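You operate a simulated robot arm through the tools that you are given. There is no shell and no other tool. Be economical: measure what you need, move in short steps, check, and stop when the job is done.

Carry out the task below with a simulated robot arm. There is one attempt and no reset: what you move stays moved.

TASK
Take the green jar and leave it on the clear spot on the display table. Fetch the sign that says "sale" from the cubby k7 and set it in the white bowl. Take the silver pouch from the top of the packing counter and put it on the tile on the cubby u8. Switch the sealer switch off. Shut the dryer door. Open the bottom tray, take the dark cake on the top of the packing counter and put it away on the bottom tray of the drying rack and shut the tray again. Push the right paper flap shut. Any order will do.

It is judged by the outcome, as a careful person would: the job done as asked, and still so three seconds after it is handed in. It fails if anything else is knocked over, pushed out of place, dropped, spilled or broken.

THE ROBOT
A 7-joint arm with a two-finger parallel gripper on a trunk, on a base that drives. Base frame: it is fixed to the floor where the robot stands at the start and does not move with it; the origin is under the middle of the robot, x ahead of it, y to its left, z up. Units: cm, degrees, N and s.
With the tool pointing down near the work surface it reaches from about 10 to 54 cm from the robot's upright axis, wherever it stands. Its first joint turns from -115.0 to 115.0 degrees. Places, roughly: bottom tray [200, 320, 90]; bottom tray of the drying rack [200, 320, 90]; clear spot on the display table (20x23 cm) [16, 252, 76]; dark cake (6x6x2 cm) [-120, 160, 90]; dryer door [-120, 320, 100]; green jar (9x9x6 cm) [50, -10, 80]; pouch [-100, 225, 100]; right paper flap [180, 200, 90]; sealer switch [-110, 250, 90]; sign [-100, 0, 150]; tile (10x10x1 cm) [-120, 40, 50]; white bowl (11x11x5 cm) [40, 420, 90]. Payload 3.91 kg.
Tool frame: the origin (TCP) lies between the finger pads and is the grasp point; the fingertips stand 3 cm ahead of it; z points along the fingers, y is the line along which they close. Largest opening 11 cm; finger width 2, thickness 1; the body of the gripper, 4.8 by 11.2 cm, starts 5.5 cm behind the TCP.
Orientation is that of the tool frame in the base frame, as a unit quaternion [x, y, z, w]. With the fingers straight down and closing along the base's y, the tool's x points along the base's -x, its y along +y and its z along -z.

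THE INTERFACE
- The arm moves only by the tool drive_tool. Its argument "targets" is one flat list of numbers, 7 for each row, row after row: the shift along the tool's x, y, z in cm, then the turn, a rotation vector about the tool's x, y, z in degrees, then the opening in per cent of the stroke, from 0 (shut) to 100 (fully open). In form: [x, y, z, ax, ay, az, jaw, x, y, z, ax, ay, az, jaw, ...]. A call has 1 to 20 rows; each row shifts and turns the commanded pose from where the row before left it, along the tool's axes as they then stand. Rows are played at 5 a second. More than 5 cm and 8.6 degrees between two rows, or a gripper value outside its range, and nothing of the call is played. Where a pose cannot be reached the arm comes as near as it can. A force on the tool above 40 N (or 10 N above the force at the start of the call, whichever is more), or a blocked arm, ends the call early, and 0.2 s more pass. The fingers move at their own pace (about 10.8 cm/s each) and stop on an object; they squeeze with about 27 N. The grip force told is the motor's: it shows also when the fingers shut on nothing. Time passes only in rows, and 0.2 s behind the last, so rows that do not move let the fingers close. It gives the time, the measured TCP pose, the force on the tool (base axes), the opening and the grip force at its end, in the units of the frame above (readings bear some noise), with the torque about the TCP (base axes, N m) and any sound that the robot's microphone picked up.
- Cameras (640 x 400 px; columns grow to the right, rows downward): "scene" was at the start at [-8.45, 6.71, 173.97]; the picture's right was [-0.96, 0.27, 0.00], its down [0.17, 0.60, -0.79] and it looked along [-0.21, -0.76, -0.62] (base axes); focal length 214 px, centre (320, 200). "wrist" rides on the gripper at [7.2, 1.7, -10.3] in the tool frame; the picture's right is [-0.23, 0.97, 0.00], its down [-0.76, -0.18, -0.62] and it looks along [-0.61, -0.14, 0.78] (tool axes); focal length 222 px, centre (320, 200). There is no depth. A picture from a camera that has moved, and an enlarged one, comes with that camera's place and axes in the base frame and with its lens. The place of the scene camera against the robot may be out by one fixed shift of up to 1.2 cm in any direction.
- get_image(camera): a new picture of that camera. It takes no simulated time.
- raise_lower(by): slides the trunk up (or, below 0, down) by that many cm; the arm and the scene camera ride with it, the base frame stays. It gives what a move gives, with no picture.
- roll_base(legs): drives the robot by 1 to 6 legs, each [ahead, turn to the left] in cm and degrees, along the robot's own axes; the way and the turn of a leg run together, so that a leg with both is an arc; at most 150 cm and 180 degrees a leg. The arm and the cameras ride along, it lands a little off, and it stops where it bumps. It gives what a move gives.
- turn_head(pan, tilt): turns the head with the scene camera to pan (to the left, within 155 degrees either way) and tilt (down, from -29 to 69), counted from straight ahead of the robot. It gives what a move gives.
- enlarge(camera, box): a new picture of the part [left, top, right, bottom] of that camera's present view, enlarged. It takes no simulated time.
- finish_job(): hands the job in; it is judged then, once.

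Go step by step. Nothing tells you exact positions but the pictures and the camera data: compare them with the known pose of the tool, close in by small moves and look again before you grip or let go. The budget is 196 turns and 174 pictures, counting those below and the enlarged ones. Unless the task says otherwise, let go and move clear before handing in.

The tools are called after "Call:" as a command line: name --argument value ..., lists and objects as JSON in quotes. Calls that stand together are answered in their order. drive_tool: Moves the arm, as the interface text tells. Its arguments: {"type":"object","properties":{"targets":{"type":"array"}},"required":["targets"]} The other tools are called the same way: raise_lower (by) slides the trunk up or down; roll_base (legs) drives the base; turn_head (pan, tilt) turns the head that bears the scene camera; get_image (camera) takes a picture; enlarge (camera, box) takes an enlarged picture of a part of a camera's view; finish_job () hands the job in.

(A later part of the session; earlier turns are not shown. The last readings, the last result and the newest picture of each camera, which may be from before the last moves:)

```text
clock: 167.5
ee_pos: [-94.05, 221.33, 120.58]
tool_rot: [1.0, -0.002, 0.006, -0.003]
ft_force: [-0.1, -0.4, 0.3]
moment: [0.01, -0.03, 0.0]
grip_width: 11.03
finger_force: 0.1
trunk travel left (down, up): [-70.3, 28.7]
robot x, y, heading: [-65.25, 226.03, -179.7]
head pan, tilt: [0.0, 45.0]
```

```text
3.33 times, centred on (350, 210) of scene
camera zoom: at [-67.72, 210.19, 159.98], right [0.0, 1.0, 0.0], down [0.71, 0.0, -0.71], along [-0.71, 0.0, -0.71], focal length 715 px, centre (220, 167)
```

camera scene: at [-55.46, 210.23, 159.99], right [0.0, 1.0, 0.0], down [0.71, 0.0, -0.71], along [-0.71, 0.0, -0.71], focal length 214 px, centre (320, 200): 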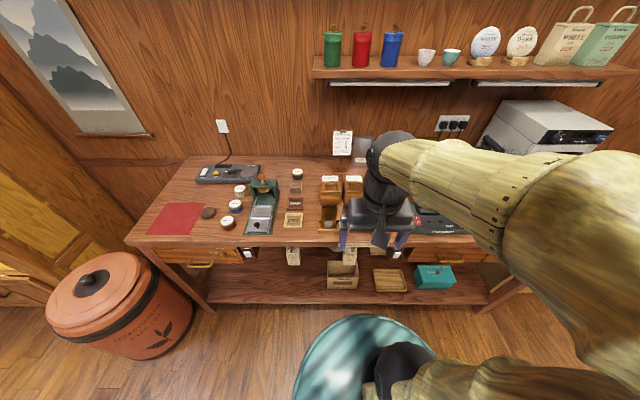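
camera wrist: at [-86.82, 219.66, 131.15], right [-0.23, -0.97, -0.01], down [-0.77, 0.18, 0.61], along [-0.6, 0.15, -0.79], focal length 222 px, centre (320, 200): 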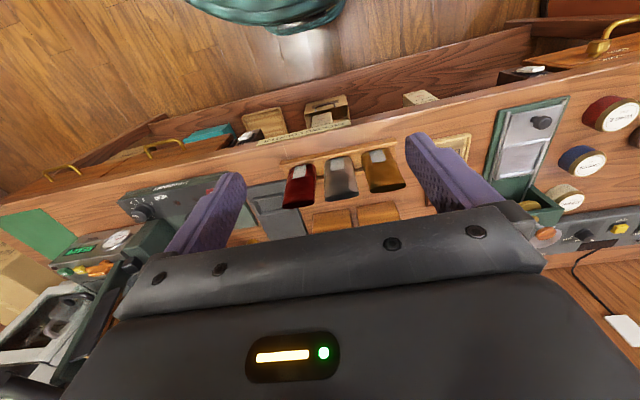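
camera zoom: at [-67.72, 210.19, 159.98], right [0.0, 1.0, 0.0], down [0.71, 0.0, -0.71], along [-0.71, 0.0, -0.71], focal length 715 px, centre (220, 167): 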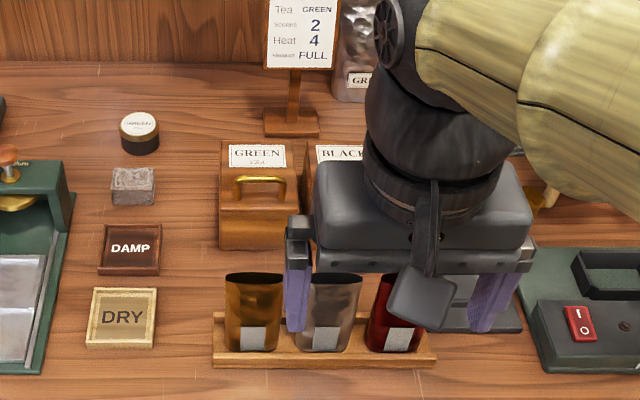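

The silver pouch's centre is near (-110.5, 221.5), top about z 101. Since it must go into a cubby, I'll grip it from the front with a horizontal tool. First back up a bit and tilt the tool level.

Call:
roll_base --legs '[[-15, 0]]'

Call:
drive_tool --targets '[-4, 0, 0, 0, -8, 0, 100, -2, 0, 3, 0, -8, 0, 100, -2, 0, 3, 0, -8, 0, 100, -1, 0, 3, 0, -8, 0, 100, 0, 0, 3, 0, -8, 0, 100, 0, 0, 0, 0, -8, 0, 100, 0, 0, 0, 0, -8, 0, 100, 0, 0, 0, 0, -8, 0, 100, 0, 0, 0, 0, -8, 0, 100, 0, 0, 0, 0, -8, 0, 100, 0, 0, 0, 0, -8, 0, 100, 0, 0, 0, 0, -2.5, 0, 100]'

Call:
get_image --camera "scene"

Call:
get_image --camera "wrist"

```text
clock: 169.0
ee_pos: [-79.0, 221.53, 120.58]
tool_rot: [1.0, -0.002, 0.006, -0.004]
ft_force: [0.5, -0.7, 0.2]
moment: [-0.03, 0.03, 0.01]
grip_width: 11.0
finger_force: 0.0
trunk travel left (down, up): [-70.3, 28.7]
robot x, y, heading: [-50.62, 225.97, -179.8]
head pan, tilt: [0.0, 45.0]
```

```text
clock: 171.6
ee_pos: [-102.03, 218.67, 122.03]
tool_rot: [0.708, 0.001, -0.706, -0.005]
ft_force: [-0.3, 0.4, -0.3]
moment: [0.02, 0.01, -0.01]
grip_width: 11.03
finger_force: 0.1
out of reach, approached as far as the arm can: row 5, 6, 7, 8, 9, 10, 11, 12
trunk travel left (down, up): [-70.3, 28.7]
robot x, y, heading: [-50.53, 225.92, -179.9]
head pan, tilt: [0.0, 45.0]
```

```text
100 pictures are left
camera scene: at [-52.63, 210.27, 159.99], right [0.0, 1.0, 0.0], down [0.71, 0.0, -0.71], along [-0.71, 0.0, -0.71], focal length 214 px, centre (320, 200)
```

scene: 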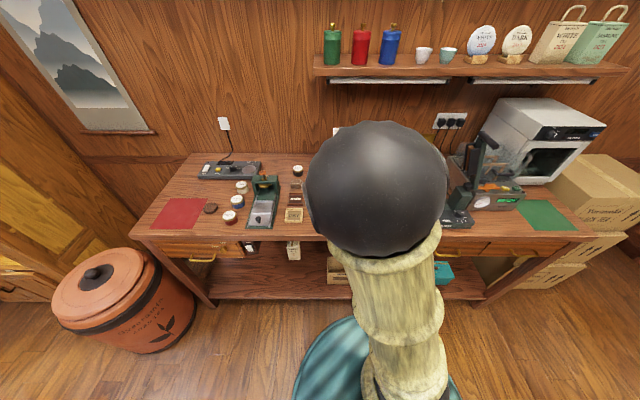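

```text
99 pictures are left
camera wrist: at [-91.55, 216.91, 114.96], right [-0.01, -0.98, 0.22], down [0.62, 0.17, 0.76], along [-0.78, 0.14, 0.61], focal length 222 px, centre (320, 200)
```

wrist: 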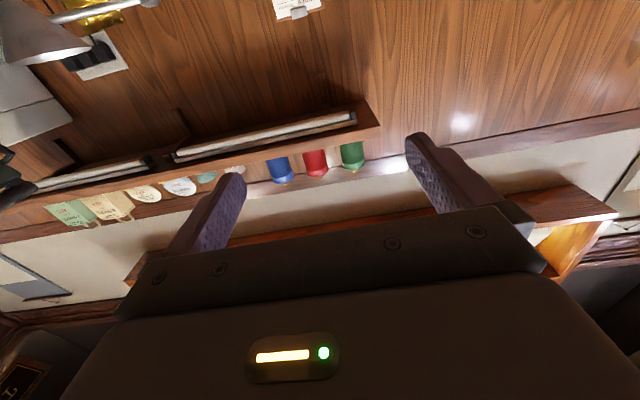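

The camera now hangs below the gripper; I'll roll the tool 180° about its axis so the camera is on top.

Call:
drive_tool --targets '[0, 0, 0, 0, 0, 8.5, 100, 0, 0, 0, 0, 0, 8.5, 100, 0, 0, 0, 0, 0, 8.5, 100, 0, 0, 0, 0, 0, 8.5, 100, 0, 0, 0, 0, 0, 8.5, 100, 0, 0, 0, 0, 0, 8.5, 100, 0, 0, 0, 0, 0, 8.5, 100, 0, 0, 0, 0, 0, 8.5, 100, 0, 0, 0, 0, 0, 8.5, 100, 0, 0, 0, 0, 0, 8.5, 100, 0, 0, 0, 0, 0, 5, 100]'

Call:
drive_tool --targets '[0, 0, 0, 0, 0, 8.5, 100, 0, 0, 0, 0, 0, 8.5, 100, 0, 0, 0, 0, 0, 8.5, 100, 0, 0, 0, 0, 0, 8.5, 100, 0, 0, 0, 0, 0, 8.5, 100, 0, 0, 0, 0, 0, 8.5, 100, 0, 0, 0, 0, 0, 8.5, 100, 0, 0, 0, 0, 0, 8.5, 100, 0, 0, 0, 0, 0, 8.5, 100, 0, 0, 0, 0, 0, 8.5, 100, 0, 0, 0, 0, 0, 5, 100]'

Call:
get_image --camera "wrist"

```text
clock: 174.0
ee_pos: [-102.04, 218.49, 122.08]
tool_rot: [0.501, -0.501, -0.501, 0.496]
ft_force: [-0.1, 1.1, 0.0]
moment: [-0.01, 0.01, 0.01]
grip_width: 10.99
finger_force: 0.1
trunk travel left (down, up): [-70.3, 28.7]
robot x, y, heading: [-50.52, 225.58, -179.7]
head pan, tilt: [0.0, 45.0]
```

```text
clock: 176.4
ee_pos: [-100.13, 217.45, 125.23]
tool_rot: [-0.001, 0.709, 0.004, -0.705]
ft_force: [-0.8, -0.6, 0.3]
moment: [0.02, -0.04, 0.02]
grip_width: 11.0
finger_force: 0.0
out of reach, approached as far as the arm can: row 9, 10, 11
trunk travel left (down, up): [-70.3, 28.7]
robot x, y, heading: [-50.18, 225.57, -179.6]
head pan, tilt: [0.0, 45.0]
```

```text
98 pictures are left
camera wrist: at [-89.61, 219.03, 132.59], right [0.01, 0.98, -0.22], down [0.63, -0.18, -0.76], along [-0.78, -0.13, -0.61], focal length 222 px, centre (320, 200)
```

wrist: 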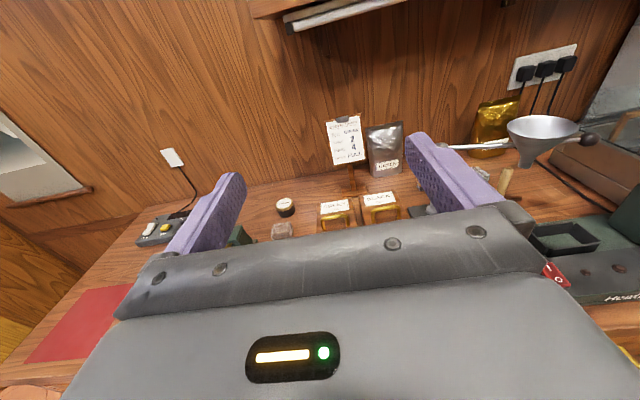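

Camera is on top now. I'll align in y and lower the trunk.

Call:
drive_tool --targets '[0, 2, 0, 0, 0, 0, 90, 0, 2, 2, 0, 0, 0, 90]'

Call:
raise_lower --by -20

Call:
get_image --camera "wrist"

Call:
get_image --camera "scene"

```text
clock: 177.0
ee_pos: [-101.42, 220.81, 127.0]
tool_rot: [0.0, 0.709, 0.006, -0.705]
ft_force: [0.3, -0.6, 0.6]
moment: [-0.01, -0.02, 0.03]
grip_width: 9.9
finger_force: 0.1
out of reach, approached as far as the arm can: row 1, 2
trunk travel left (down, up): [-70.3, 28.7]
robot x, y, heading: [-50.39, 226.03, -180.0]
head pan, tilt: [0.0, 45.0]
```

```text
clock: 179.2
ee_pos: [-101.42, 220.75, 106.93]
tool_rot: [-0.001, 0.709, 0.005, -0.705]
ft_force: [-0.1, 0.0, 0.4]
moment: [-0.04, 0.0, 0.0]
grip_width: 9.9
finger_force: 0.1
trunk travel left (down, up): [-50.3, 48.7]
robot x, y, heading: [-49.8, 225.74, -179.9]
head pan, tilt: [0.0, 45.0]
```

```text
97 pictures are left
camera wrist: at [-90.88, 222.4, 114.44], right [0.01, 0.98, -0.22], down [0.63, -0.17, -0.76], along [-0.78, -0.13, -0.61], focal length 222 px, centre (320, 200)
```

wrist: 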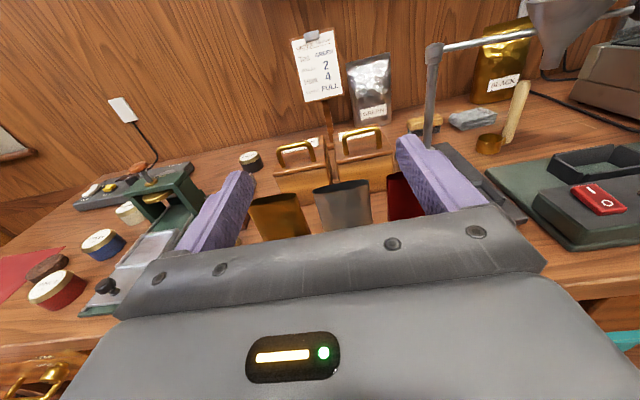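

```text
96 pictures are left
camera scene: at [-52.58, 210.25, 139.99], right [0.0, 1.0, 0.0], down [0.71, 0.0, -0.71], along [-0.71, 0.0, -0.71], focal length 214 px, centre (320, 200)
```

scene: 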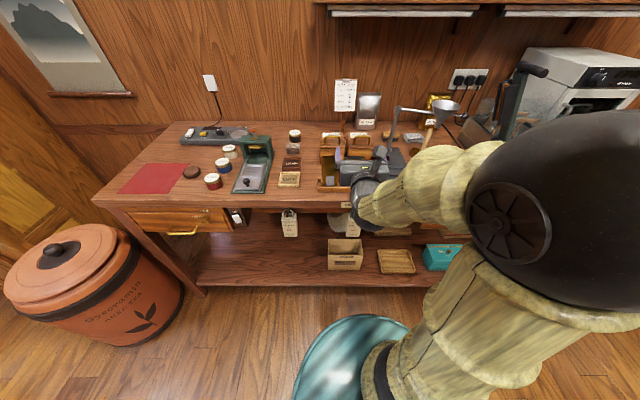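

The rack's silver pouch is the middle one at y≈221.8. I'll narrow the jaws to about 6.8 cm, lower to z≈96 in front of it and check.

Call:
drive_tool --targets '[-2, 1.0, -1, 0, 0, 0, 62, -4, 0, 0, 0, 0, 0, 62, -4, 0, 0, 0, 0, 0, 62, -1, 0, 0, 0, 0, 0, 62]'

Call:
get_image --camera "wrist"

Call:
enlarge --camera "scene" --box '[300, 120, 430, 230]'

```text
clock: 180.2
ee_pos: [-100.28, 218.77, 105.55]
tool_rot: [-0.001, 0.71, 0.006, -0.704]
ft_force: [0.1, -0.5, 0.7]
moment: [0.01, -0.02, 0.01]
grip_width: 6.82
finger_force: 0.1
out of reach, approached as far as the arm can: row 1, 2, 3, 4
trunk travel left (down, up): [-50.3, 48.7]
robot x, y, heading: [-50.55, 225.75, -179.7]
head pan, tilt: [0.0, 45.0]
```

```text
95 pictures are left
camera wrist: at [-89.83, 220.33, 113.02], right [0.01, 0.98, -0.22], down [0.63, -0.17, -0.76], along [-0.78, -0.13, -0.61], focal length 222 px, centre (320, 200)
```

wrist: 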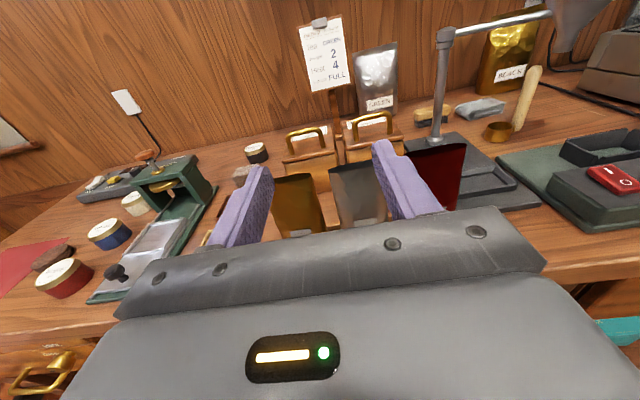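

```text
3.64 times, centred on (365, 175) of scene
camera zoom: at [-52.58, 210.26, 139.99], right [0.0, 1.0, 0.0], down [0.71, 0.0, -0.71], along [-0.71, 0.0, -0.71], focal length 780 px, centre (156, 291)
```

zoom: 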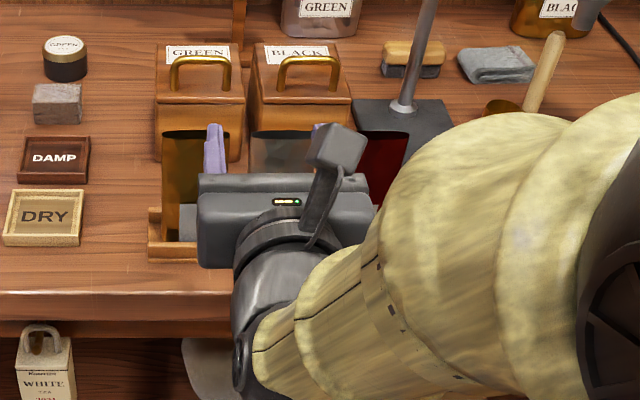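

The arm is near a joint limit here at this distance and height. I'll back the base a little, drop the trunk, and reach farther out.

Call:
roll_base --legs '[[-9, 0]]'

Call:
raise_lower --by -10

Call:
drive_tool --targets '[0, 1.5, 3, 0, 0, 0, 62, 0, 1.5, 3, 0, 0, 0, 62, 0, 0, 3, 0, 0, 0, 62]'

```text
clock: 181.4
ee_pos: [-91.36, 218.8, 105.55]
tool_rot: [-0.001, 0.71, 0.007, -0.704]
ft_force: [0.1, 0.0, 1.2]
moment: [0.0, 0.02, 0.01]
grip_width: 6.83
finger_force: 0.2
trunk travel left (down, up): [-50.3, 48.7]
robot x, y, heading: [-41.31, 225.65, -179.9]
head pan, tilt: [0.0, 45.0]
```

```text
clock: 182.7
ee_pos: [-91.4, 218.83, 95.52]
tool_rot: [-0.001, 0.71, 0.007, -0.704]
ft_force: [-0.8, -0.9, 0.2]
moment: [-0.01, 0.0, 0.03]
grip_width: 6.81
finger_force: 0.2
trunk travel left (down, up): [-40.3, 58.7]
robot x, y, heading: [-41.22, 225.65, -179.6]
head pan, tilt: [0.0, 45.0]
```

```text
clock: 183.5
ee_pos: [-96.32, 220.15, 100.04]
tool_rot: [-0.001, 0.71, 0.006, -0.704]
ft_force: [-1.3, 0.1, -0.9]
moment: [0.04, 0.01, 0.02]
grip_width: 6.83
finger_force: 0.1
out of reach, approached as far as the arm can: row 1, 2, 3
trunk travel left (down, up): [-40.3, 58.7]
robot x, y, heading: [-41.37, 225.39, -179.8]
head pan, tilt: [0.0, 45.0]
```

I'll raise the arm relative to the trunk and lower the trunk to compensate.

Call:
drive_tool --targets '[4, 0, 0, 0, 0, 0, 62, 4, 0, 0, 0, 0, 0, 62, 4, 0, 0, 0, 0, 0, 62, 2, 1.5, 0, 0, 0, 0, 62]'

Call:
raise_lower --by -17.5

Call:
get_image --camera "wrist"

Call:
get_image --camera "scene"

```text
clock: 184.5
ee_pos: [-96.45, 221.62, 114.1]
tool_rot: [-0.001, 0.71, 0.005, -0.704]
ft_force: [-0.1, -0.1, -0.1]
moment: [0.0, 0.0, -0.09]
grip_width: 6.81
finger_force: 0.1
trunk travel left (down, up): [-40.3, 58.7]
robot x, y, heading: [-41.31, 226.14, -179.6]
head pan, tilt: [0.0, 45.0]
```

```text
clock: 186.4
ee_pos: [-96.36, 221.55, 96.52]
tool_rot: [-0.002, 0.71, 0.006, -0.704]
ft_force: [0.1, 0.1, -0.5]
moment: [0.05, 0.0, 0.01]
grip_width: 6.82
finger_force: 0.2
trunk travel left (down, up): [-22.8, 76.2]
robot x, y, heading: [-41.02, 226.08, -180.2]
head pan, tilt: [0.0, 45.0]
```

```text
93 pictures are left
camera wrist: at [-85.97, 223.08, 103.96], right [0.01, 0.98, -0.22], down [0.63, -0.17, -0.76], along [-0.78, -0.13, -0.61], focal length 222 px, centre (320, 200)
```

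wrist: 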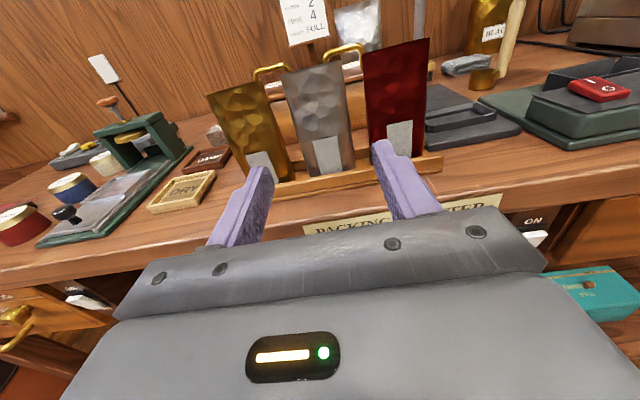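

```text
92 pictures are left
camera scene: at [-43.65, 210.29, 112.49], right [0.0, 1.0, 0.0], down [0.71, 0.0, -0.71], along [-0.71, 0.0, -0.71], focal length 214 px, centre (320, 200)
```

scene: 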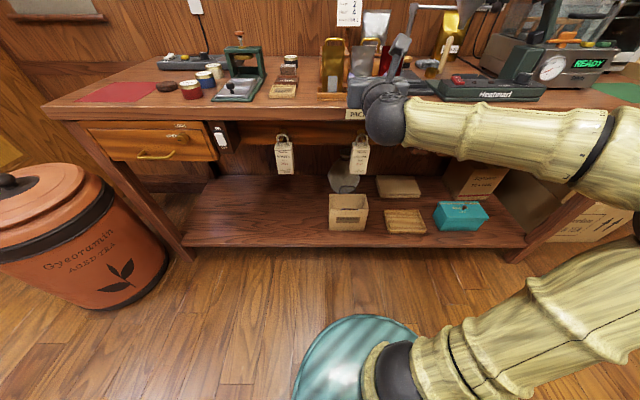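

Good view: pouch centre (-109.5, 221.7). I'll roll 7 cm forward, then finish with the arm.

Call:
roll_base --legs '[[6, 0]]'

Call:
drive_tool --targets '[0, 0, 0, 0, 0, 0, 56, 0, 0, 0, 0, 0, 0, 56]'

Call:
get_image --camera "wrist"

```text
clock: 187.5
ee_pos: [-102.51, 221.32, 96.48]
tool_rot: [-0.002, 0.71, 0.006, -0.704]
ft_force: [0.8, 0.0, 0.6]
moment: [0.0, -0.02, 0.0]
grip_width: 6.81
finger_force: 0.0
trunk travel left (down, up): [-22.8, 76.2]
robot x, y, heading: [-47.43, 226.13, -179.7]
head pan, tilt: [0.0, 45.0]
```

```text
clock: 188.1
ee_pos: [-102.46, 221.46, 96.52]
tool_rot: [-0.002, 0.71, 0.006, -0.704]
ft_force: [-0.3, 0.0, 1.3]
moment: [0.0, 0.01, -0.01]
grip_width: 6.17
finger_force: 0.1
trunk travel left (down, up): [-22.8, 76.2]
robot x, y, heading: [-47.5, 225.44, -179.9]
head pan, tilt: [0.0, 45.0]
```

```text
91 pictures are left
camera wrist: at [-92.03, 223.02, 103.96], right [0.01, 0.98, -0.22], down [0.63, -0.17, -0.76], along [-0.78, -0.13, -0.61], focal length 222 px, centre (320, 200)
```

wrist: 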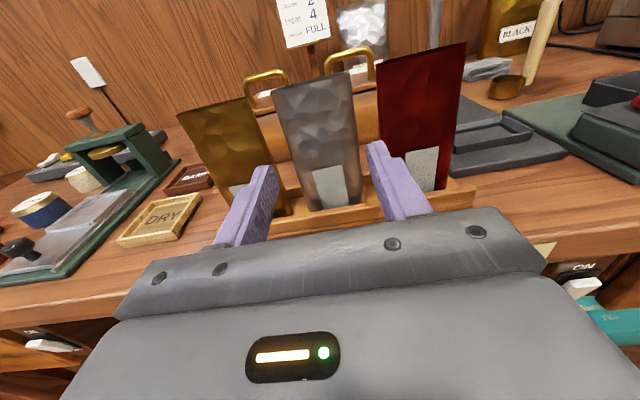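

Centre at y≈221.9. Nudging +0.4 and advancing between the pouches.

Call:
drive_tool --targets '[0, 0.4, 1, 0, 0, 0, 56, 0, 0, 2, 0, 0, 0, 56, 0, 0, 2, 0, 0, 0, 56]'

Call:
get_image --camera "wrist"

```text
clock: 188.9
ee_pos: [-107.57, 221.94, 96.5]
tool_rot: [0.0, 0.709, 0.006, -0.705]
ft_force: [0.0, -0.5, 0.2]
moment: [-0.01, 0.04, -0.02]
grip_width: 6.14
finger_force: 0.0
trunk travel left (down, up): [-22.8, 76.2]
robot x, y, heading: [-47.59, 225.82, -179.5]
head pan, tilt: [0.0, 45.0]
```

```text
90 pictures are left
camera wrist: at [-97.03, 223.53, 103.96], right [0.01, 0.98, -0.22], down [0.63, -0.17, -0.76], along [-0.78, -0.13, -0.61], focal length 222 px, centre (320, 200)
```

wrist: 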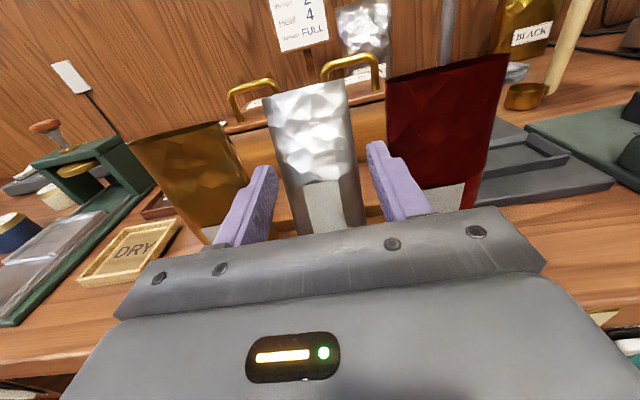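

Fingers straddle the silver pouch cleanly. A bit further and close.

Call:
drive_tool --targets '[0, 0, 1.3, 0, 0, 0, 56, 0, 0, 1.2, 0, 0, 0, 56, 0, 0, 0, 0, 0, 0, 40, 0, 0, 0, 0, 0, 0, 25, 0, 0, 0, 0, 0, 0, 25]'

Call:
get_image --camera "wrist"

```text
clock: 190.1
ee_pos: [-110.03, 221.84, 96.28]
tool_rot: [-0.002, 0.71, 0.006, -0.704]
ft_force: [-0.1, 0.4, 0.0]
moment: [0.05, -0.02, -0.02]
grip_width: 2.75
finger_force: 0.0
trunk travel left (down, up): [-22.8, 76.2]
robot x, y, heading: [-47.84, 226.39, -179.7]
head pan, tilt: [0.0, 45.0]
```

```text
89 pictures are left
camera wrist: at [-99.5, 223.51, 103.87], right [0.01, 0.98, -0.22], down [0.63, -0.17, -0.76], along [-0.78, -0.13, -0.61], focal length 222 px, centre (320, 200)
```

wrist: 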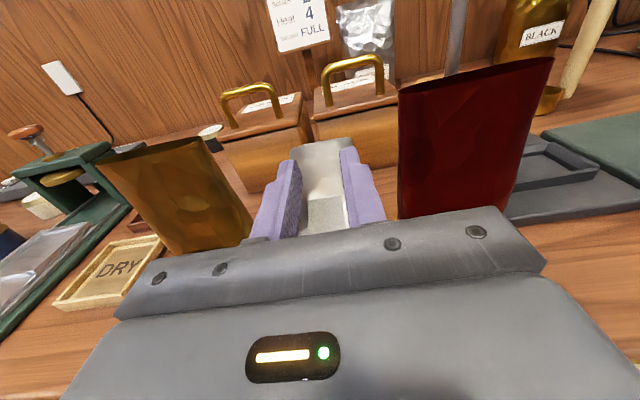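

The fingers reached their target without force and the pouch seems to have tilted back. Let me look before anything else.

Call:
turn_head --pan 0 --tilt 25

Call:
enlarge --camera "scene" --box '[300, 120, 460, 240]'

Call:
enlarge --camera "wrist" --box '[220, 80, 420, 240]'

```text
clock: 190.9
ee_pos: [-109.92, 221.98, 96.39]
tool_rot: [0.0, 0.71, 0.007, -0.704]
ft_force: [-0.8, 0.2, -0.2]
moment: [0.02, -0.04, 0.0]
grip_width: 2.75
finger_force: 0.0
trunk travel left (down, up): [-22.8, 76.2]
robot x, y, heading: [-47.71, 225.87, -179.7]
head pan, tilt: [0.0, 25.0]
```

```text
3.33 times, centred on (380, 180) of scene
camera zoom: at [-50.78, 210.25, 115.54], right [0.0, 1.0, 0.0], down [0.42, 0.0, -0.91], along [-0.91, 0.0, -0.42], focal length 715 px, centre (120, 267)
```

zoom: 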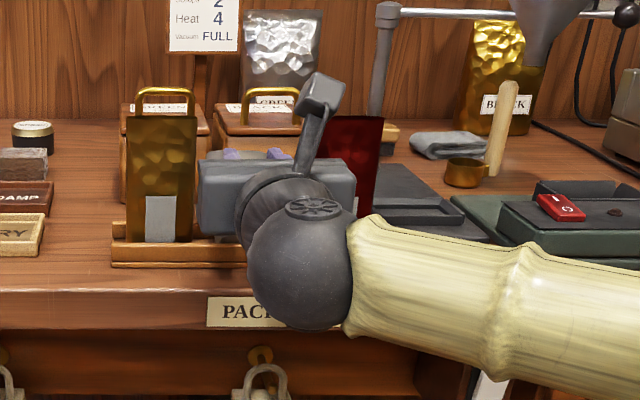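

```text
2.50 times, centred on (320, 160) of wrist
camera zoom: at [-99.49, 223.5, 103.88], right [0.01, 0.98, -0.22], down [0.63, -0.17, -0.76], along [-0.78, -0.13, -0.61], focal length 555 px, centre (320, 300)
```

zoom: 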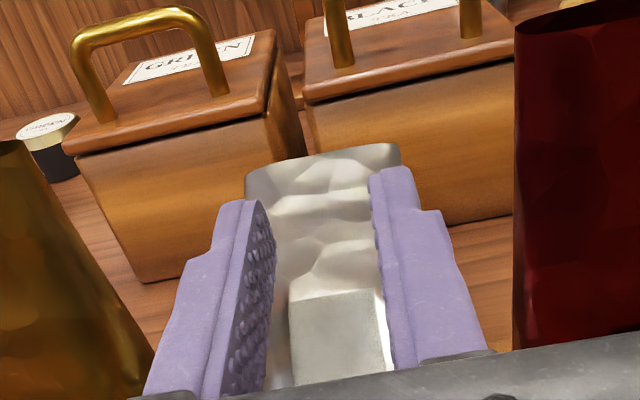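

I'll open and retreat slightly to view the pouch's present state.

Call:
drive_tool --targets '[0, 0, 0, 0, 0, 0, 50, 0, 0, -2, 0, 0, 0, 50, 0, 0, -3, 0, 0, 0, 50, 0, 0, -4, 0, 0, 0, 50]'

Call:
get_image --camera "wrist"

```text
clock: 191.9
ee_pos: [-101.04, 221.74, 96.48]
tool_rot: [-0.001, 0.71, 0.006, -0.704]
ft_force: [-0.3, -1.2, 0.4]
moment: [0.01, -0.01, -0.02]
grip_width: 5.49
finger_force: 0.0
trunk travel left (down, up): [-22.8, 76.2]
robot x, y, heading: [-47.52, 225.7, -179.6]
head pan, tilt: [0.0, 25.0]
```

```text
86 pictures are left
camera wrist: at [-90.53, 223.35, 103.85], right [0.01, 0.98, -0.22], down [0.63, -0.17, -0.76], along [-0.78, -0.13, -0.61], focal length 222 px, centre (320, 200)
```

wrist: 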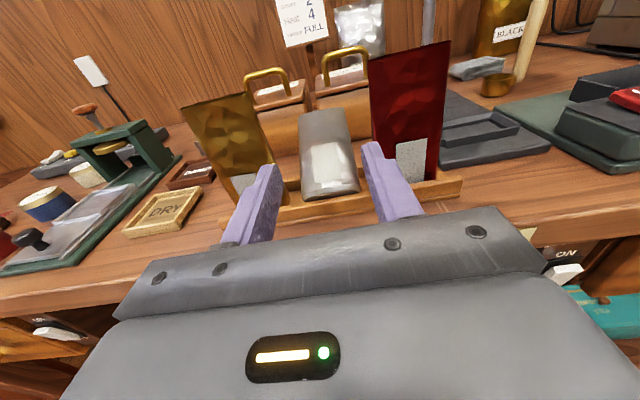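

Call:
enlarge --camera "wrist" --box '[240, 70, 440, 220]'

Call:
enlarge --camera "scene" --box '[320, 120, 440, 210]'

```text
2.67 times, centred on (340, 145) of wrist
camera zoom: at [-90.53, 223.35, 103.85], right [0.01, 0.98, -0.22], down [0.63, -0.17, -0.76], along [-0.78, -0.13, -0.61], focal length 592 px, centre (267, 347)
```

zoom: 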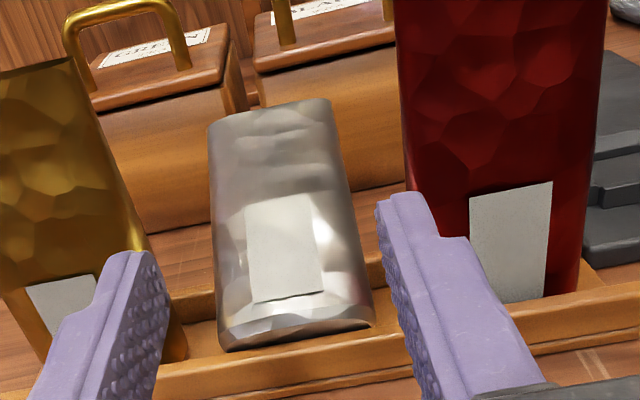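

```text
4.44 times, centred on (380, 165) of scene
camera zoom: at [-50.8, 210.24, 115.55], right [0.0, 1.0, 0.0], down [0.42, 0.0, -0.91], along [-0.91, 0.0, -0.42], focal length 953 px, centre (53, 356)
```

zoom: 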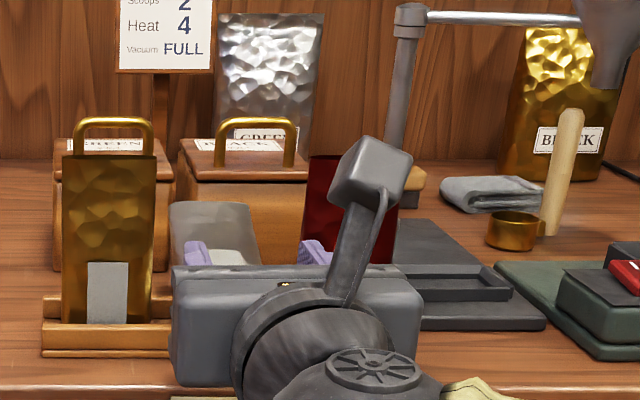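

The pouch now leans back about 30° above horizontal in its rack, centre near (-114, 92). I'll tilt the tool to face it squarely (57° down) and grip it again across its width.

Call:
drive_tool --targets '[4, 0, 0, 0, 0, 0, 62, 4, 0, 0, 0, 0, 0, 62, 4, 0, 0, 0, 0, 0, 62, 0, 0, 0, 0, -8.1, 0, 62, 0, 0, 0, 0, -8.1, 0, 62, 0, 0, 0, 0, -8.1, 0, 62, 0, 0, 0, 0, -8.1, 0, 62, 0, 0, 0, 0, -8.1, 0, 62, 0, 0, 0, 0, -8.1, 0, 62, 0, 0, 0, 0, -8.1, 0, 62]'

Call:
get_image --camera "wrist"

```text
clock: 194.1
ee_pos: [-100.32, 221.81, 107.38]
tool_rot: [0.002, 0.96, 0.006, -0.282]
ft_force: [-0.3, 1.0, -1.2]
moment: [-0.05, 0.0, 0.01]
grip_width: 6.79
finger_force: 0.0
out of reach, approached as far as the arm can: row 10
trunk travel left (down, up): [-22.8, 76.2]
robot x, y, heading: [-47.51, 225.49, -179.7]
head pan, tilt: [0.0, 25.0]
```

```text
83 pictures are left
camera wrist: at [-100.57, 223.3, 120.23], right [0.2, 0.97, -0.11], down [0.98, -0.19, 0.11], along [0.09, -0.13, -0.99], focal length 222 px, centre (320, 200)
```

wrist: 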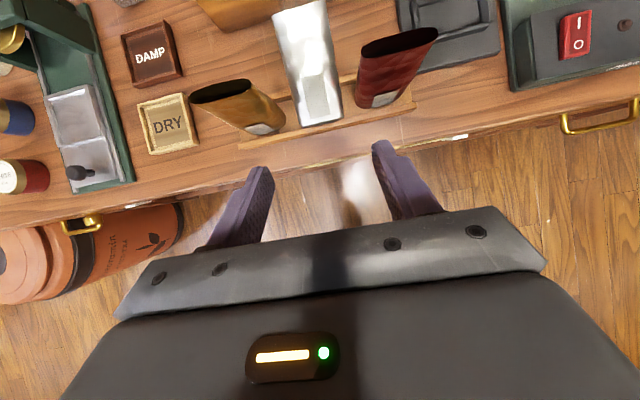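

The neighbours leave little room for the palm at this tilt, so I'll make it steeper (73° down) and grip nearer the pouch's top end, behind the other pouches. Rolling forward 12 cm first.

Call:
drive_tool --targets '[0, 0, 0, 0, -8, 0, 64, 0, 0, 0, 0, -8, 0, 64]'

Call:
roll_base --legs '[[12, 0]]'

Call:
get_image --camera "wrist"

Call:
get_image --camera "scene"

```text
clock: 194.7
ee_pos: [-100.31, 221.6, 107.49]
tool_rot: [0.001, 0.959, 0.006, -0.284]
ft_force: [0.6, -0.1, -0.2]
moment: [0.01, 0.01, 0.01]
grip_width: 7.03
finger_force: 0.0
out of reach, approached as far as the arm can: row 1, 2
trunk travel left (down, up): [-22.8, 76.2]
robot x, y, heading: [-47.66, 226.1, -179.9]
head pan, tilt: [0.0, 25.0]
```

```text
clock: 196.0
ee_pos: [-112.37, 221.6, 107.45]
tool_rot: [0.001, 0.959, 0.005, -0.284]
ft_force: [-0.3, -0.7, 0.4]
moment: [-0.01, -0.02, 0.03]
grip_width: 7.05
finger_force: 0.1
trunk travel left (down, up): [-22.8, 76.2]
robot x, y, heading: [-59.16, 226.01, -179.9]
head pan, tilt: [0.0, 25.0]
```

```text
82 pictures are left
camera wrist: at [-112.61, 223.25, 120.23], right [0.2, 0.97, -0.11], down [0.98, -0.19, 0.11], along [0.08, -0.13, -0.99], focal length 222 px, centre (320, 200)
```

wrist: 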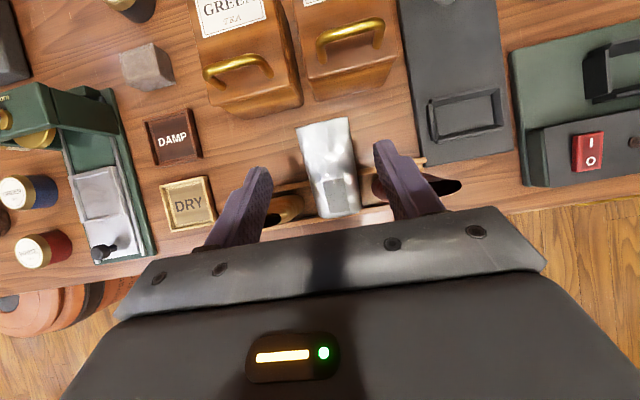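

```text
81 pictures are left
camera scene: at [-62.79, 210.2, 115.54], right [0.0, 1.0, 0.0], down [0.42, 0.0, -0.91], along [-0.91, 0.0, -0.42], focal length 214 px, centre (320, 200)
```

scene: 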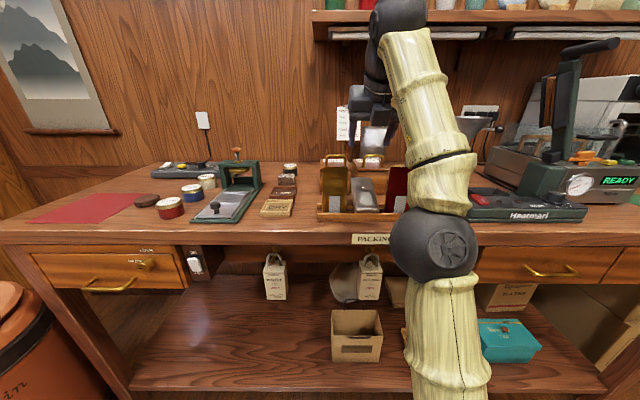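

The arm is stretched upward; I'll raise the trunk so the arm can take the steeper tilt.

Call:
raise_lower --by 18

Call:
drive_tool --targets '[0, 0, 3.5, 0, -8, 0, 64, 0, 0, 3.5, 0, -8, 0, 64, 0, 0, 3.5, 0, 0, 0, 64, 0, 0, 3.5, 0, 0, 0, 64]'

Call:
get_image --camera "wrist"

Call:
get_image --camera "scene"

```text
clock: 198.0
ee_pos: [-112.41, 221.65, 125.51]
tool_rot: [0.002, 0.959, 0.006, -0.283]
ft_force: [0.4, 0.6, -0.7]
moment: [0.02, 0.03, 0.03]
grip_width: 7.05
finger_force: 0.1
trunk travel left (down, up): [-40.8, 58.2]
robot x, y, heading: [-59.64, 225.7, -179.8]
head pan, tilt: [0.0, 25.0]
```

```text
clock: 199.0
ee_pos: [-116.78, 222.24, 112.84]
tool_rot: [0.003, 0.984, 0.006, -0.177]
ft_force: [0.8, -0.4, 0.1]
moment: [0.03, 0.02, -0.03]
grip_width: 7.04
finger_force: 0.1
out of reach, approached as far as the arm can: row 1, 2
trunk travel left (down, up): [-40.8, 58.2]
robot x, y, heading: [-59.61, 225.52, -179.7]
head pan, tilt: [0.0, 25.0]
```

```text
80 pictures are left
camera wrist: at [-119.69, 223.77, 125.23], right [0.22, 0.97, -0.07], down [0.93, -0.19, 0.32], along [0.3, -0.13, -0.95], focal length 222 px, centre (320, 200)
```

wrist: 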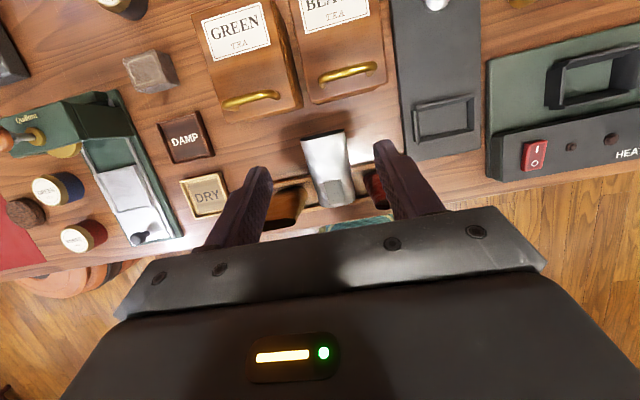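

```text
79 pictures are left
camera scene: at [-62.81, 210.21, 133.55], right [0.0, 1.0, 0.0], down [0.42, 0.0, -0.91], along [-0.91, 0.0, -0.42], focal length 214 px, centre (320, 200)
```

scene: 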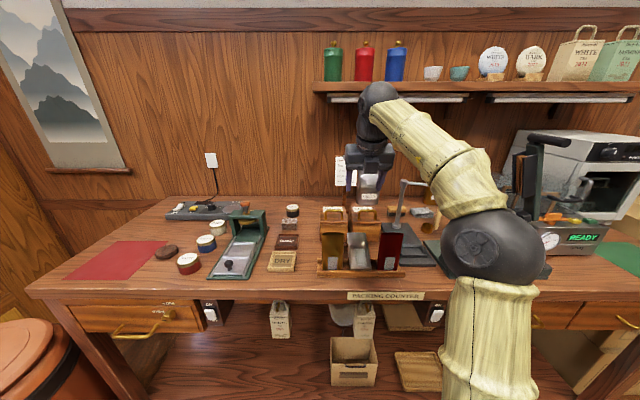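

Descending toward the pouch partly with the arm; checking the elbow as I go.

Call:
drive_tool --targets '[-1.6, 0, 4, 0, 0, 0, 64, -1.6, 0, 4, 0, 0, 0, 64, -1.6, -0.2, 4, 0, 0, 0, 64]'

Call:
get_image --camera "wrist"

Call:
get_image --camera "scene"

```text
clock: 199.8
ee_pos: [-116.39, 222.15, 100.06]
tool_rot: [0.003, 0.984, 0.007, -0.177]
ft_force: [0.3, 0.4, -0.3]
moment: [-0.02, -0.03, 0.02]
grip_width: 7.04
finger_force: 0.1
trunk travel left (down, up): [-40.8, 58.2]
robot x, y, heading: [-59.41, 225.63, -180.1]
head pan, tilt: [0.0, 25.0]
```

```text
78 pictures are left
camera wrist: at [-119.36, 223.72, 112.35], right [0.22, 0.97, -0.07], down [0.93, -0.19, 0.32], along [0.29, -0.13, -0.95], focal length 222 px, centre (320, 200)
```

wrist: 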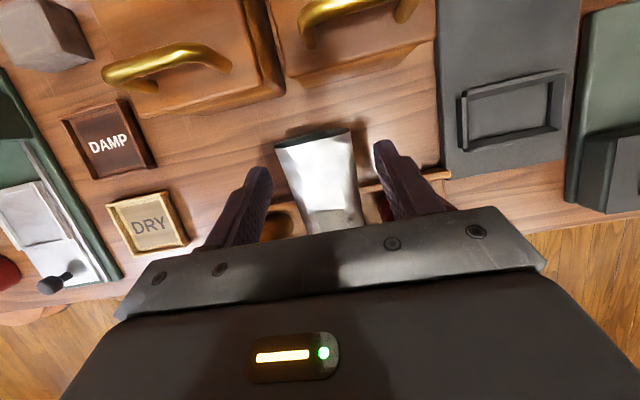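

```text
77 pictures are left
camera scene: at [-62.8, 210.21, 133.55], right [0.0, 1.0, 0.0], down [0.42, 0.0, -0.91], along [-0.91, 0.0, -0.42], focal length 214 px, centre (320, 200)
```

scene: 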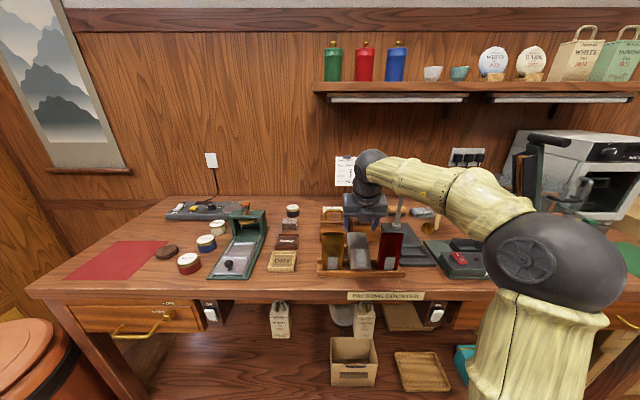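

Aligned. Descending the last 6 cm.

Call:
drive_tool --targets '[-0.8, 0, 2, 0, 0, 0, 64, -0.8, 0, 2, 0, 0, 0, 64, -0.7, 0, 1.8, 0, 0, 0, 64]'

Call:
get_image --camera "wrist"

```text
clock: 200.6
ee_pos: [-116.34, 222.21, 93.63]
tool_rot: [0.002, 0.984, 0.006, -0.177]
ft_force: [-0.4, 0.7, 1.3]
moment: [0.01, 0.0, -0.01]
grip_width: 7.02
finger_force: 0.2
trunk travel left (down, up): [-40.8, 58.2]
robot x, y, heading: [-59.56, 226.24, -179.7]
head pan, tilt: [0.0, 25.0]
```

```text
76 pictures are left
camera wrist: at [-119.27, 223.79, 106.08], right [0.22, 0.97, -0.07], down [0.93, -0.19, 0.32], along [0.29, -0.13, -0.95], focal length 222 px, centre (320, 200)
```

wrist: 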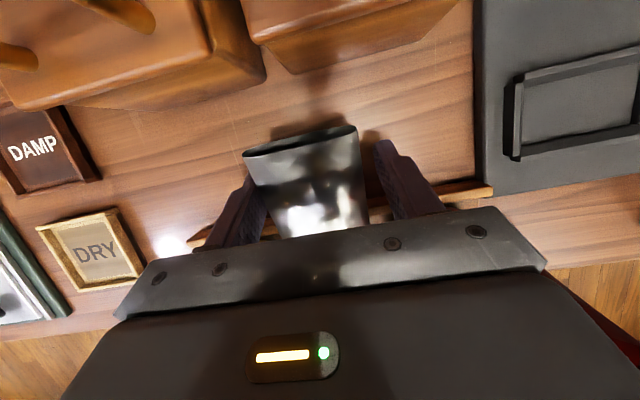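

Slight shift to -y, then close with a lower target.

Call:
drive_tool --targets '[0, -0.4, 0, 0, 0, 0, 64, 0, 0, 0, 0, 0, 0, 45, 0, 0, 0, 0, 0, 0, 20, 0, 0, 0, 0, 0, 0, 20, 0, 0, 0, 0, 0, 0, 20]'

Call:
get_image --camera "wrist"

```text
clock: 201.8
ee_pos: [-116.28, 221.77, 93.81]
tool_rot: [0.002, 0.984, 0.006, -0.177]
ft_force: [-0.1, -0.3, 1.6]
moment: [-0.04, -0.06, 0.04]
grip_width: 5.86
finger_force: 27.0
trunk travel left (down, up): [-40.8, 58.2]
robot x, y, heading: [-59.64, 225.91, -179.6]
head pan, tilt: [0.0, 25.0]
```

```text
75 pictures are left
camera wrist: at [-119.27, 223.37, 106.1], right [0.22, 0.97, -0.07], down [0.93, -0.19, 0.32], along [0.29, -0.13, -0.95], focal length 222 px, centre (320, 200)
```

wrist: 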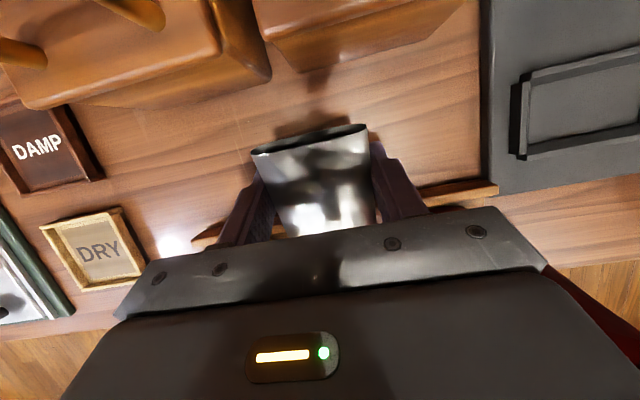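

Firm grip. Lifting straight up.

Call:
drive_tool --targets '[0.35, 0, -0.94, 0, 0, 0, 20, 0.7, 0, -1.88, 0, 0, 0, 20, 1.05, 0, -2.8, 0, 0, 0, 20, 1.05, 0, -2.8, 0, 0, 0, 20, 1.05, 0, -2.8, 0, 0, 0, 20, 1.05, 0, -2.8, 0, 0, 0, 20]'

Call:
get_image --camera "wrist"

Call:
enlarge --camera "scene" --box '[290, 140, 430, 300]'

```text
clock: 203.2
ee_pos: [-116.54, 221.56, 108.7]
tool_rot: [0.002, 0.984, 0.006, -0.177]
ft_force: [0.0, 0.2, 0.2]
moment: [0.0, -0.01, 0.02]
grip_width: 5.85
finger_force: 27.4
trunk travel left (down, up): [-40.8, 58.2]
robot x, y, heading: [-59.7, 225.86, -179.5]
head pan, tilt: [0.0, 25.0]
```

```text
74 pictures are left
camera wrist: at [-119.41, 223.13, 121.06], right [0.22, 0.97, -0.07], down [0.93, -0.19, 0.32], along [0.3, -0.13, -0.95], focal length 222 px, centre (320, 200)
```

wrist: 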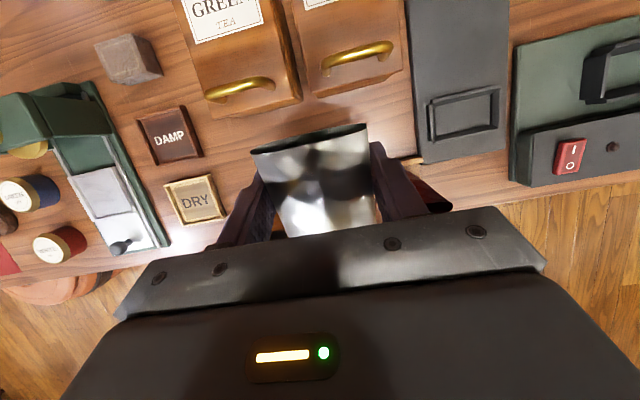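

```text
2.50 times, centred on (360, 220) of scene
camera zoom: at [-62.8, 210.2, 133.54], right [0.0, 1.0, 0.0], down [0.42, 0.0, -0.91], along [-0.91, 0.0, -0.42], focal length 536 px, centre (220, 150)
```

zoom: 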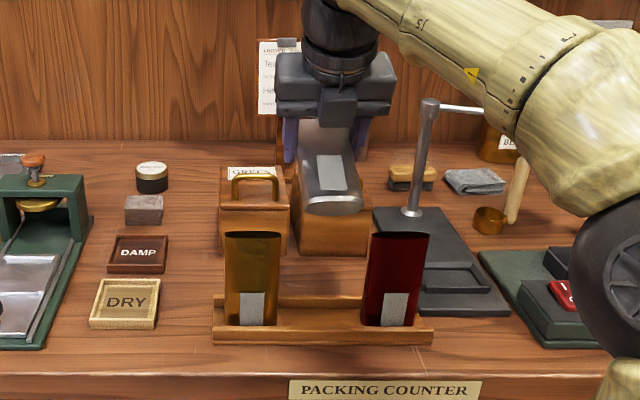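

The silver pouch is held; the other two are undisturbed. Now I'll back off and drive to the cubby wall.

Call:
raise_lower --by 8

Call:
roll_base --legs '[[-30, 0], [0, 90], [150, 0], [35, 0], [0, -90]]'

Call:
turn_head --pan 0 --tilt 40

Call:
get_image --camera "scene"

```text
clock: 204.4
ee_pos: [-116.42, 221.52, 116.68]
tool_rot: [0.003, 0.984, 0.006, -0.177]
ft_force: [0.2, 0.7, 0.5]
moment: [0.0, 0.01, -0.03]
grip_width: 5.86
finger_force: 27.0
trunk travel left (down, up): [-48.8, 50.2]
robot x, y, heading: [-59.71, 225.92, -180.1]
head pan, tilt: [0.0, 25.0]
```

```text
clock: 206.4
ee_pos: [-92.04, 221.56, 116.76]
tool_rot: [0.003, 0.984, 0.007, -0.177]
ft_force: [0.4, -0.3, 0.3]
moment: [0.02, 0.03, 0.0]
grip_width: 5.84
finger_force: 27.0
trunk travel left (down, up): [-48.8, 50.2]
robot x, y, heading: [-35.64, 225.78, -179.9]
head pan, tilt: [0.0, 25.0]
stopped in leg 1: the robot was blocked; the commanded pose is now the measured one
```

```text
clock: 207.2
ee_pos: [-92.03, 221.73, 116.83]
tool_rot: [0.002, 0.984, 0.007, -0.179]
ft_force: [-0.8, 0.4, 0.1]
moment: [0.01, 0.01, 0.01]
grip_width: 5.86
finger_force: 27.0
trunk travel left (down, up): [-48.8, 50.2]
robot x, y, heading: [-35.39, 225.71, -180.1]
head pan, tilt: [0.0, 40.0]
```

```text
72 pictures are left
camera scene: at [-37.85, 210.29, 139.22], right [0.0, 1.0, 0.0], down [0.64, 0.0, -0.77], along [-0.77, 0.0, -0.64], focal length 214 px, centre (320, 200)
```

scene: 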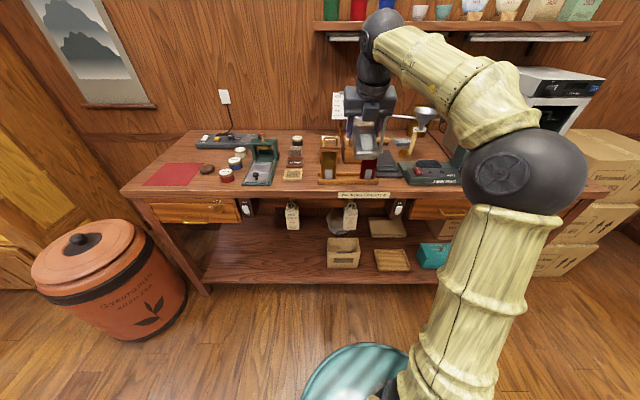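

The base's long rear touched the display table at that spot. I'll roll forward again before turning, then drive slightly diagonally to the cubby wall.

Call:
roll_base --legs '[[15, 0], [0, 95], [150, 0], [34, 0]]'

Call:
turn_head --pan -50 --tilt 45

Call:
get_image --camera "scene"

```text
clock: 225.0
ee_pos: [-25.24, -14.83, 116.81]
tool_rot: [0.722, -0.669, 0.126, 0.126]
ft_force: [0.8, -0.1, -0.7]
moment: [-0.04, -0.01, -0.01]
grip_width: 5.88
finger_force: 26.8
trunk travel left (down, up): [-48.8, 50.2]
robot x, y, heading: [-34.39, 41.32, -85.1]
head pan, tilt: [0.0, 40.0]
```

```text
clock: 226.2
ee_pos: [-25.23, -14.83, 116.92]
tool_rot: [0.722, -0.669, 0.126, 0.127]
ft_force: [1.1, -0.4, 0.6]
moment: [-0.03, -0.04, 0.0]
grip_width: 5.84
finger_force: 27.2
trunk travel left (down, up): [-48.8, 50.2]
robot x, y, heading: [-34.45, 41.5, -85.2]
head pan, tilt: [-50.0, 45.0]
```

```text
71 pictures are left
camera scene: at [-25.36, 42.72, 138.49], right [-0.71, 0.71, 0.0], down [0.5, 0.5, -0.71], along [-0.5, -0.5, -0.71], focal length 214 px, centre (320, 200)
```

scene: 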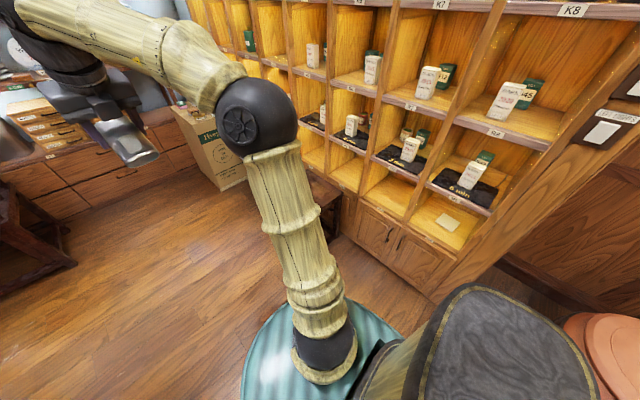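

The tile lies in the lowest cubby of column 8. Zooming to measure the cubby.

Call:
enlarge --camera "scene" --box '[370, 120, 550, 290]'

```text
2.35 times, centred on (460, 205) of scene
camera zoom: at [-25.36, 42.72, 138.49], right [-0.71, 0.71, 0.0], down [0.5, 0.5, -0.71], along [-0.5, -0.5, -0.71], focal length 505 px, centre (-9, 188)
```

zoom: 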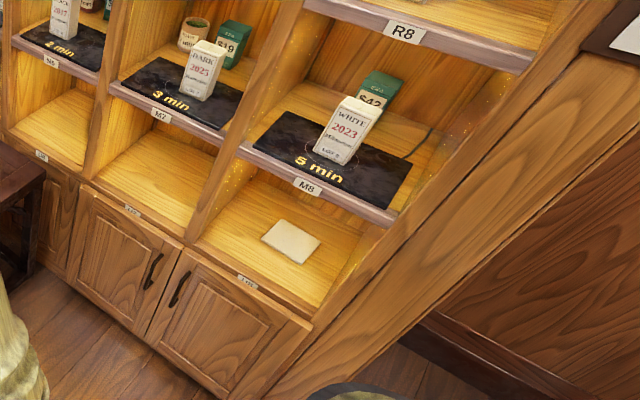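

Measured: u8's floor is at z≈48-49, its ceiling ≈74, the front face x≈-108, and the tile centre is ≈(-124.5, 39.4). I'll turn to face it and pitch the tool up so the pouch becomes upright.

Call:
roll_base --legs '[[0, -95]]'

Call:
drive_tool --targets '[0, 0, 0, 0, 8.1, 0, 20, 0, 0, 0, 0, 8.1, 0, 20, 0, 0, 0, 0, 8.1, 0, 20, 0, 0, 0, 0, 8.1, 0, 20, 0, 0, 0, 0, 8.1, 0, 20, 0, 0, 0, 0, 8.1, 0, 20, 0, 0, 0, 0, 8.1, 0, 20]'

Call:
turn_head --pan 0 --tilt 40

Call:
get_image --camera "scene"

Call:
get_image --camera "wrist"

```text
clock: 232.4
ee_pos: [-91.04, 37.13, 116.92]
tool_rot: [0.001, 0.984, 0.007, -0.179]
ft_force: [0.1, 1.1, 0.0]
moment: [0.02, -0.01, 0.05]
grip_width: 5.86
finger_force: 26.8
trunk travel left (down, up): [-48.8, 50.2]
robot x, y, heading: [-34.2, 41.79, -179.8]
head pan, tilt: [-50.0, 45.0]
```

```text
clock: 234.0
ee_pos: [-91.06, 37.09, 116.79]
tool_rot: [0.002, 0.782, 0.004, -0.623]
ft_force: [0.0, 0.2, -0.6]
moment: [0.02, -0.04, 0.0]
grip_width: 5.84
finger_force: 27.4
trunk travel left (down, up): [-48.8, 50.2]
robot x, y, heading: [-33.96, 41.4, -179.9]
head pan, tilt: [-50.0, 45.0]
```

```text
clock: 235.2
ee_pos: [-90.96, 37.04, 116.79]
tool_rot: [0.003, 0.784, 0.004, -0.621]
ft_force: [0.5, 0.5, 0.3]
moment: [0.03, 0.01, 0.03]
grip_width: 5.85
finger_force: 26.9
trunk travel left (down, up): [-48.8, 50.2]
robot x, y, heading: [-34.5, 41.43, -179.6]
head pan, tilt: [0.0, 40.0]
```

```text
69 pictures are left
camera scene: at [-36.76, 25.9, 139.21], right [0.0, 1.0, 0.0], down [0.64, 0.0, -0.77], along [-0.77, 0.0, -0.64], focal length 214 px, centre (320, 200)
```

scene: 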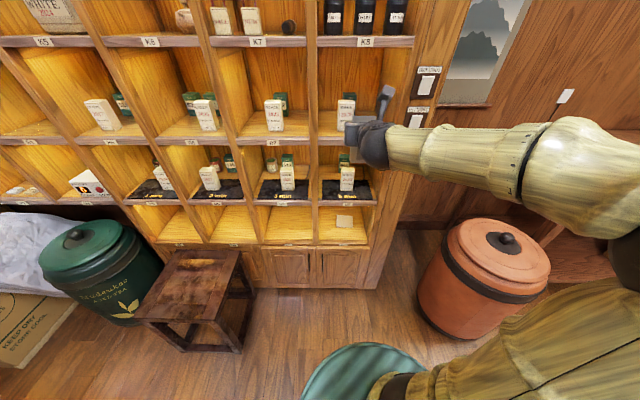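

```text
68 pictures are left
camera wrist: at [-82.37, 38.72, 126.27], right [0.06, 0.97, -0.22], down [0.78, -0.18, -0.6], along [-0.62, -0.13, -0.77], focal length 222 px, centre (320, 200)
```

wrist: 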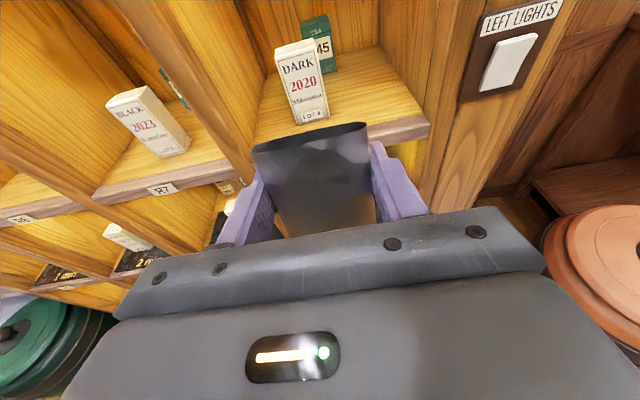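

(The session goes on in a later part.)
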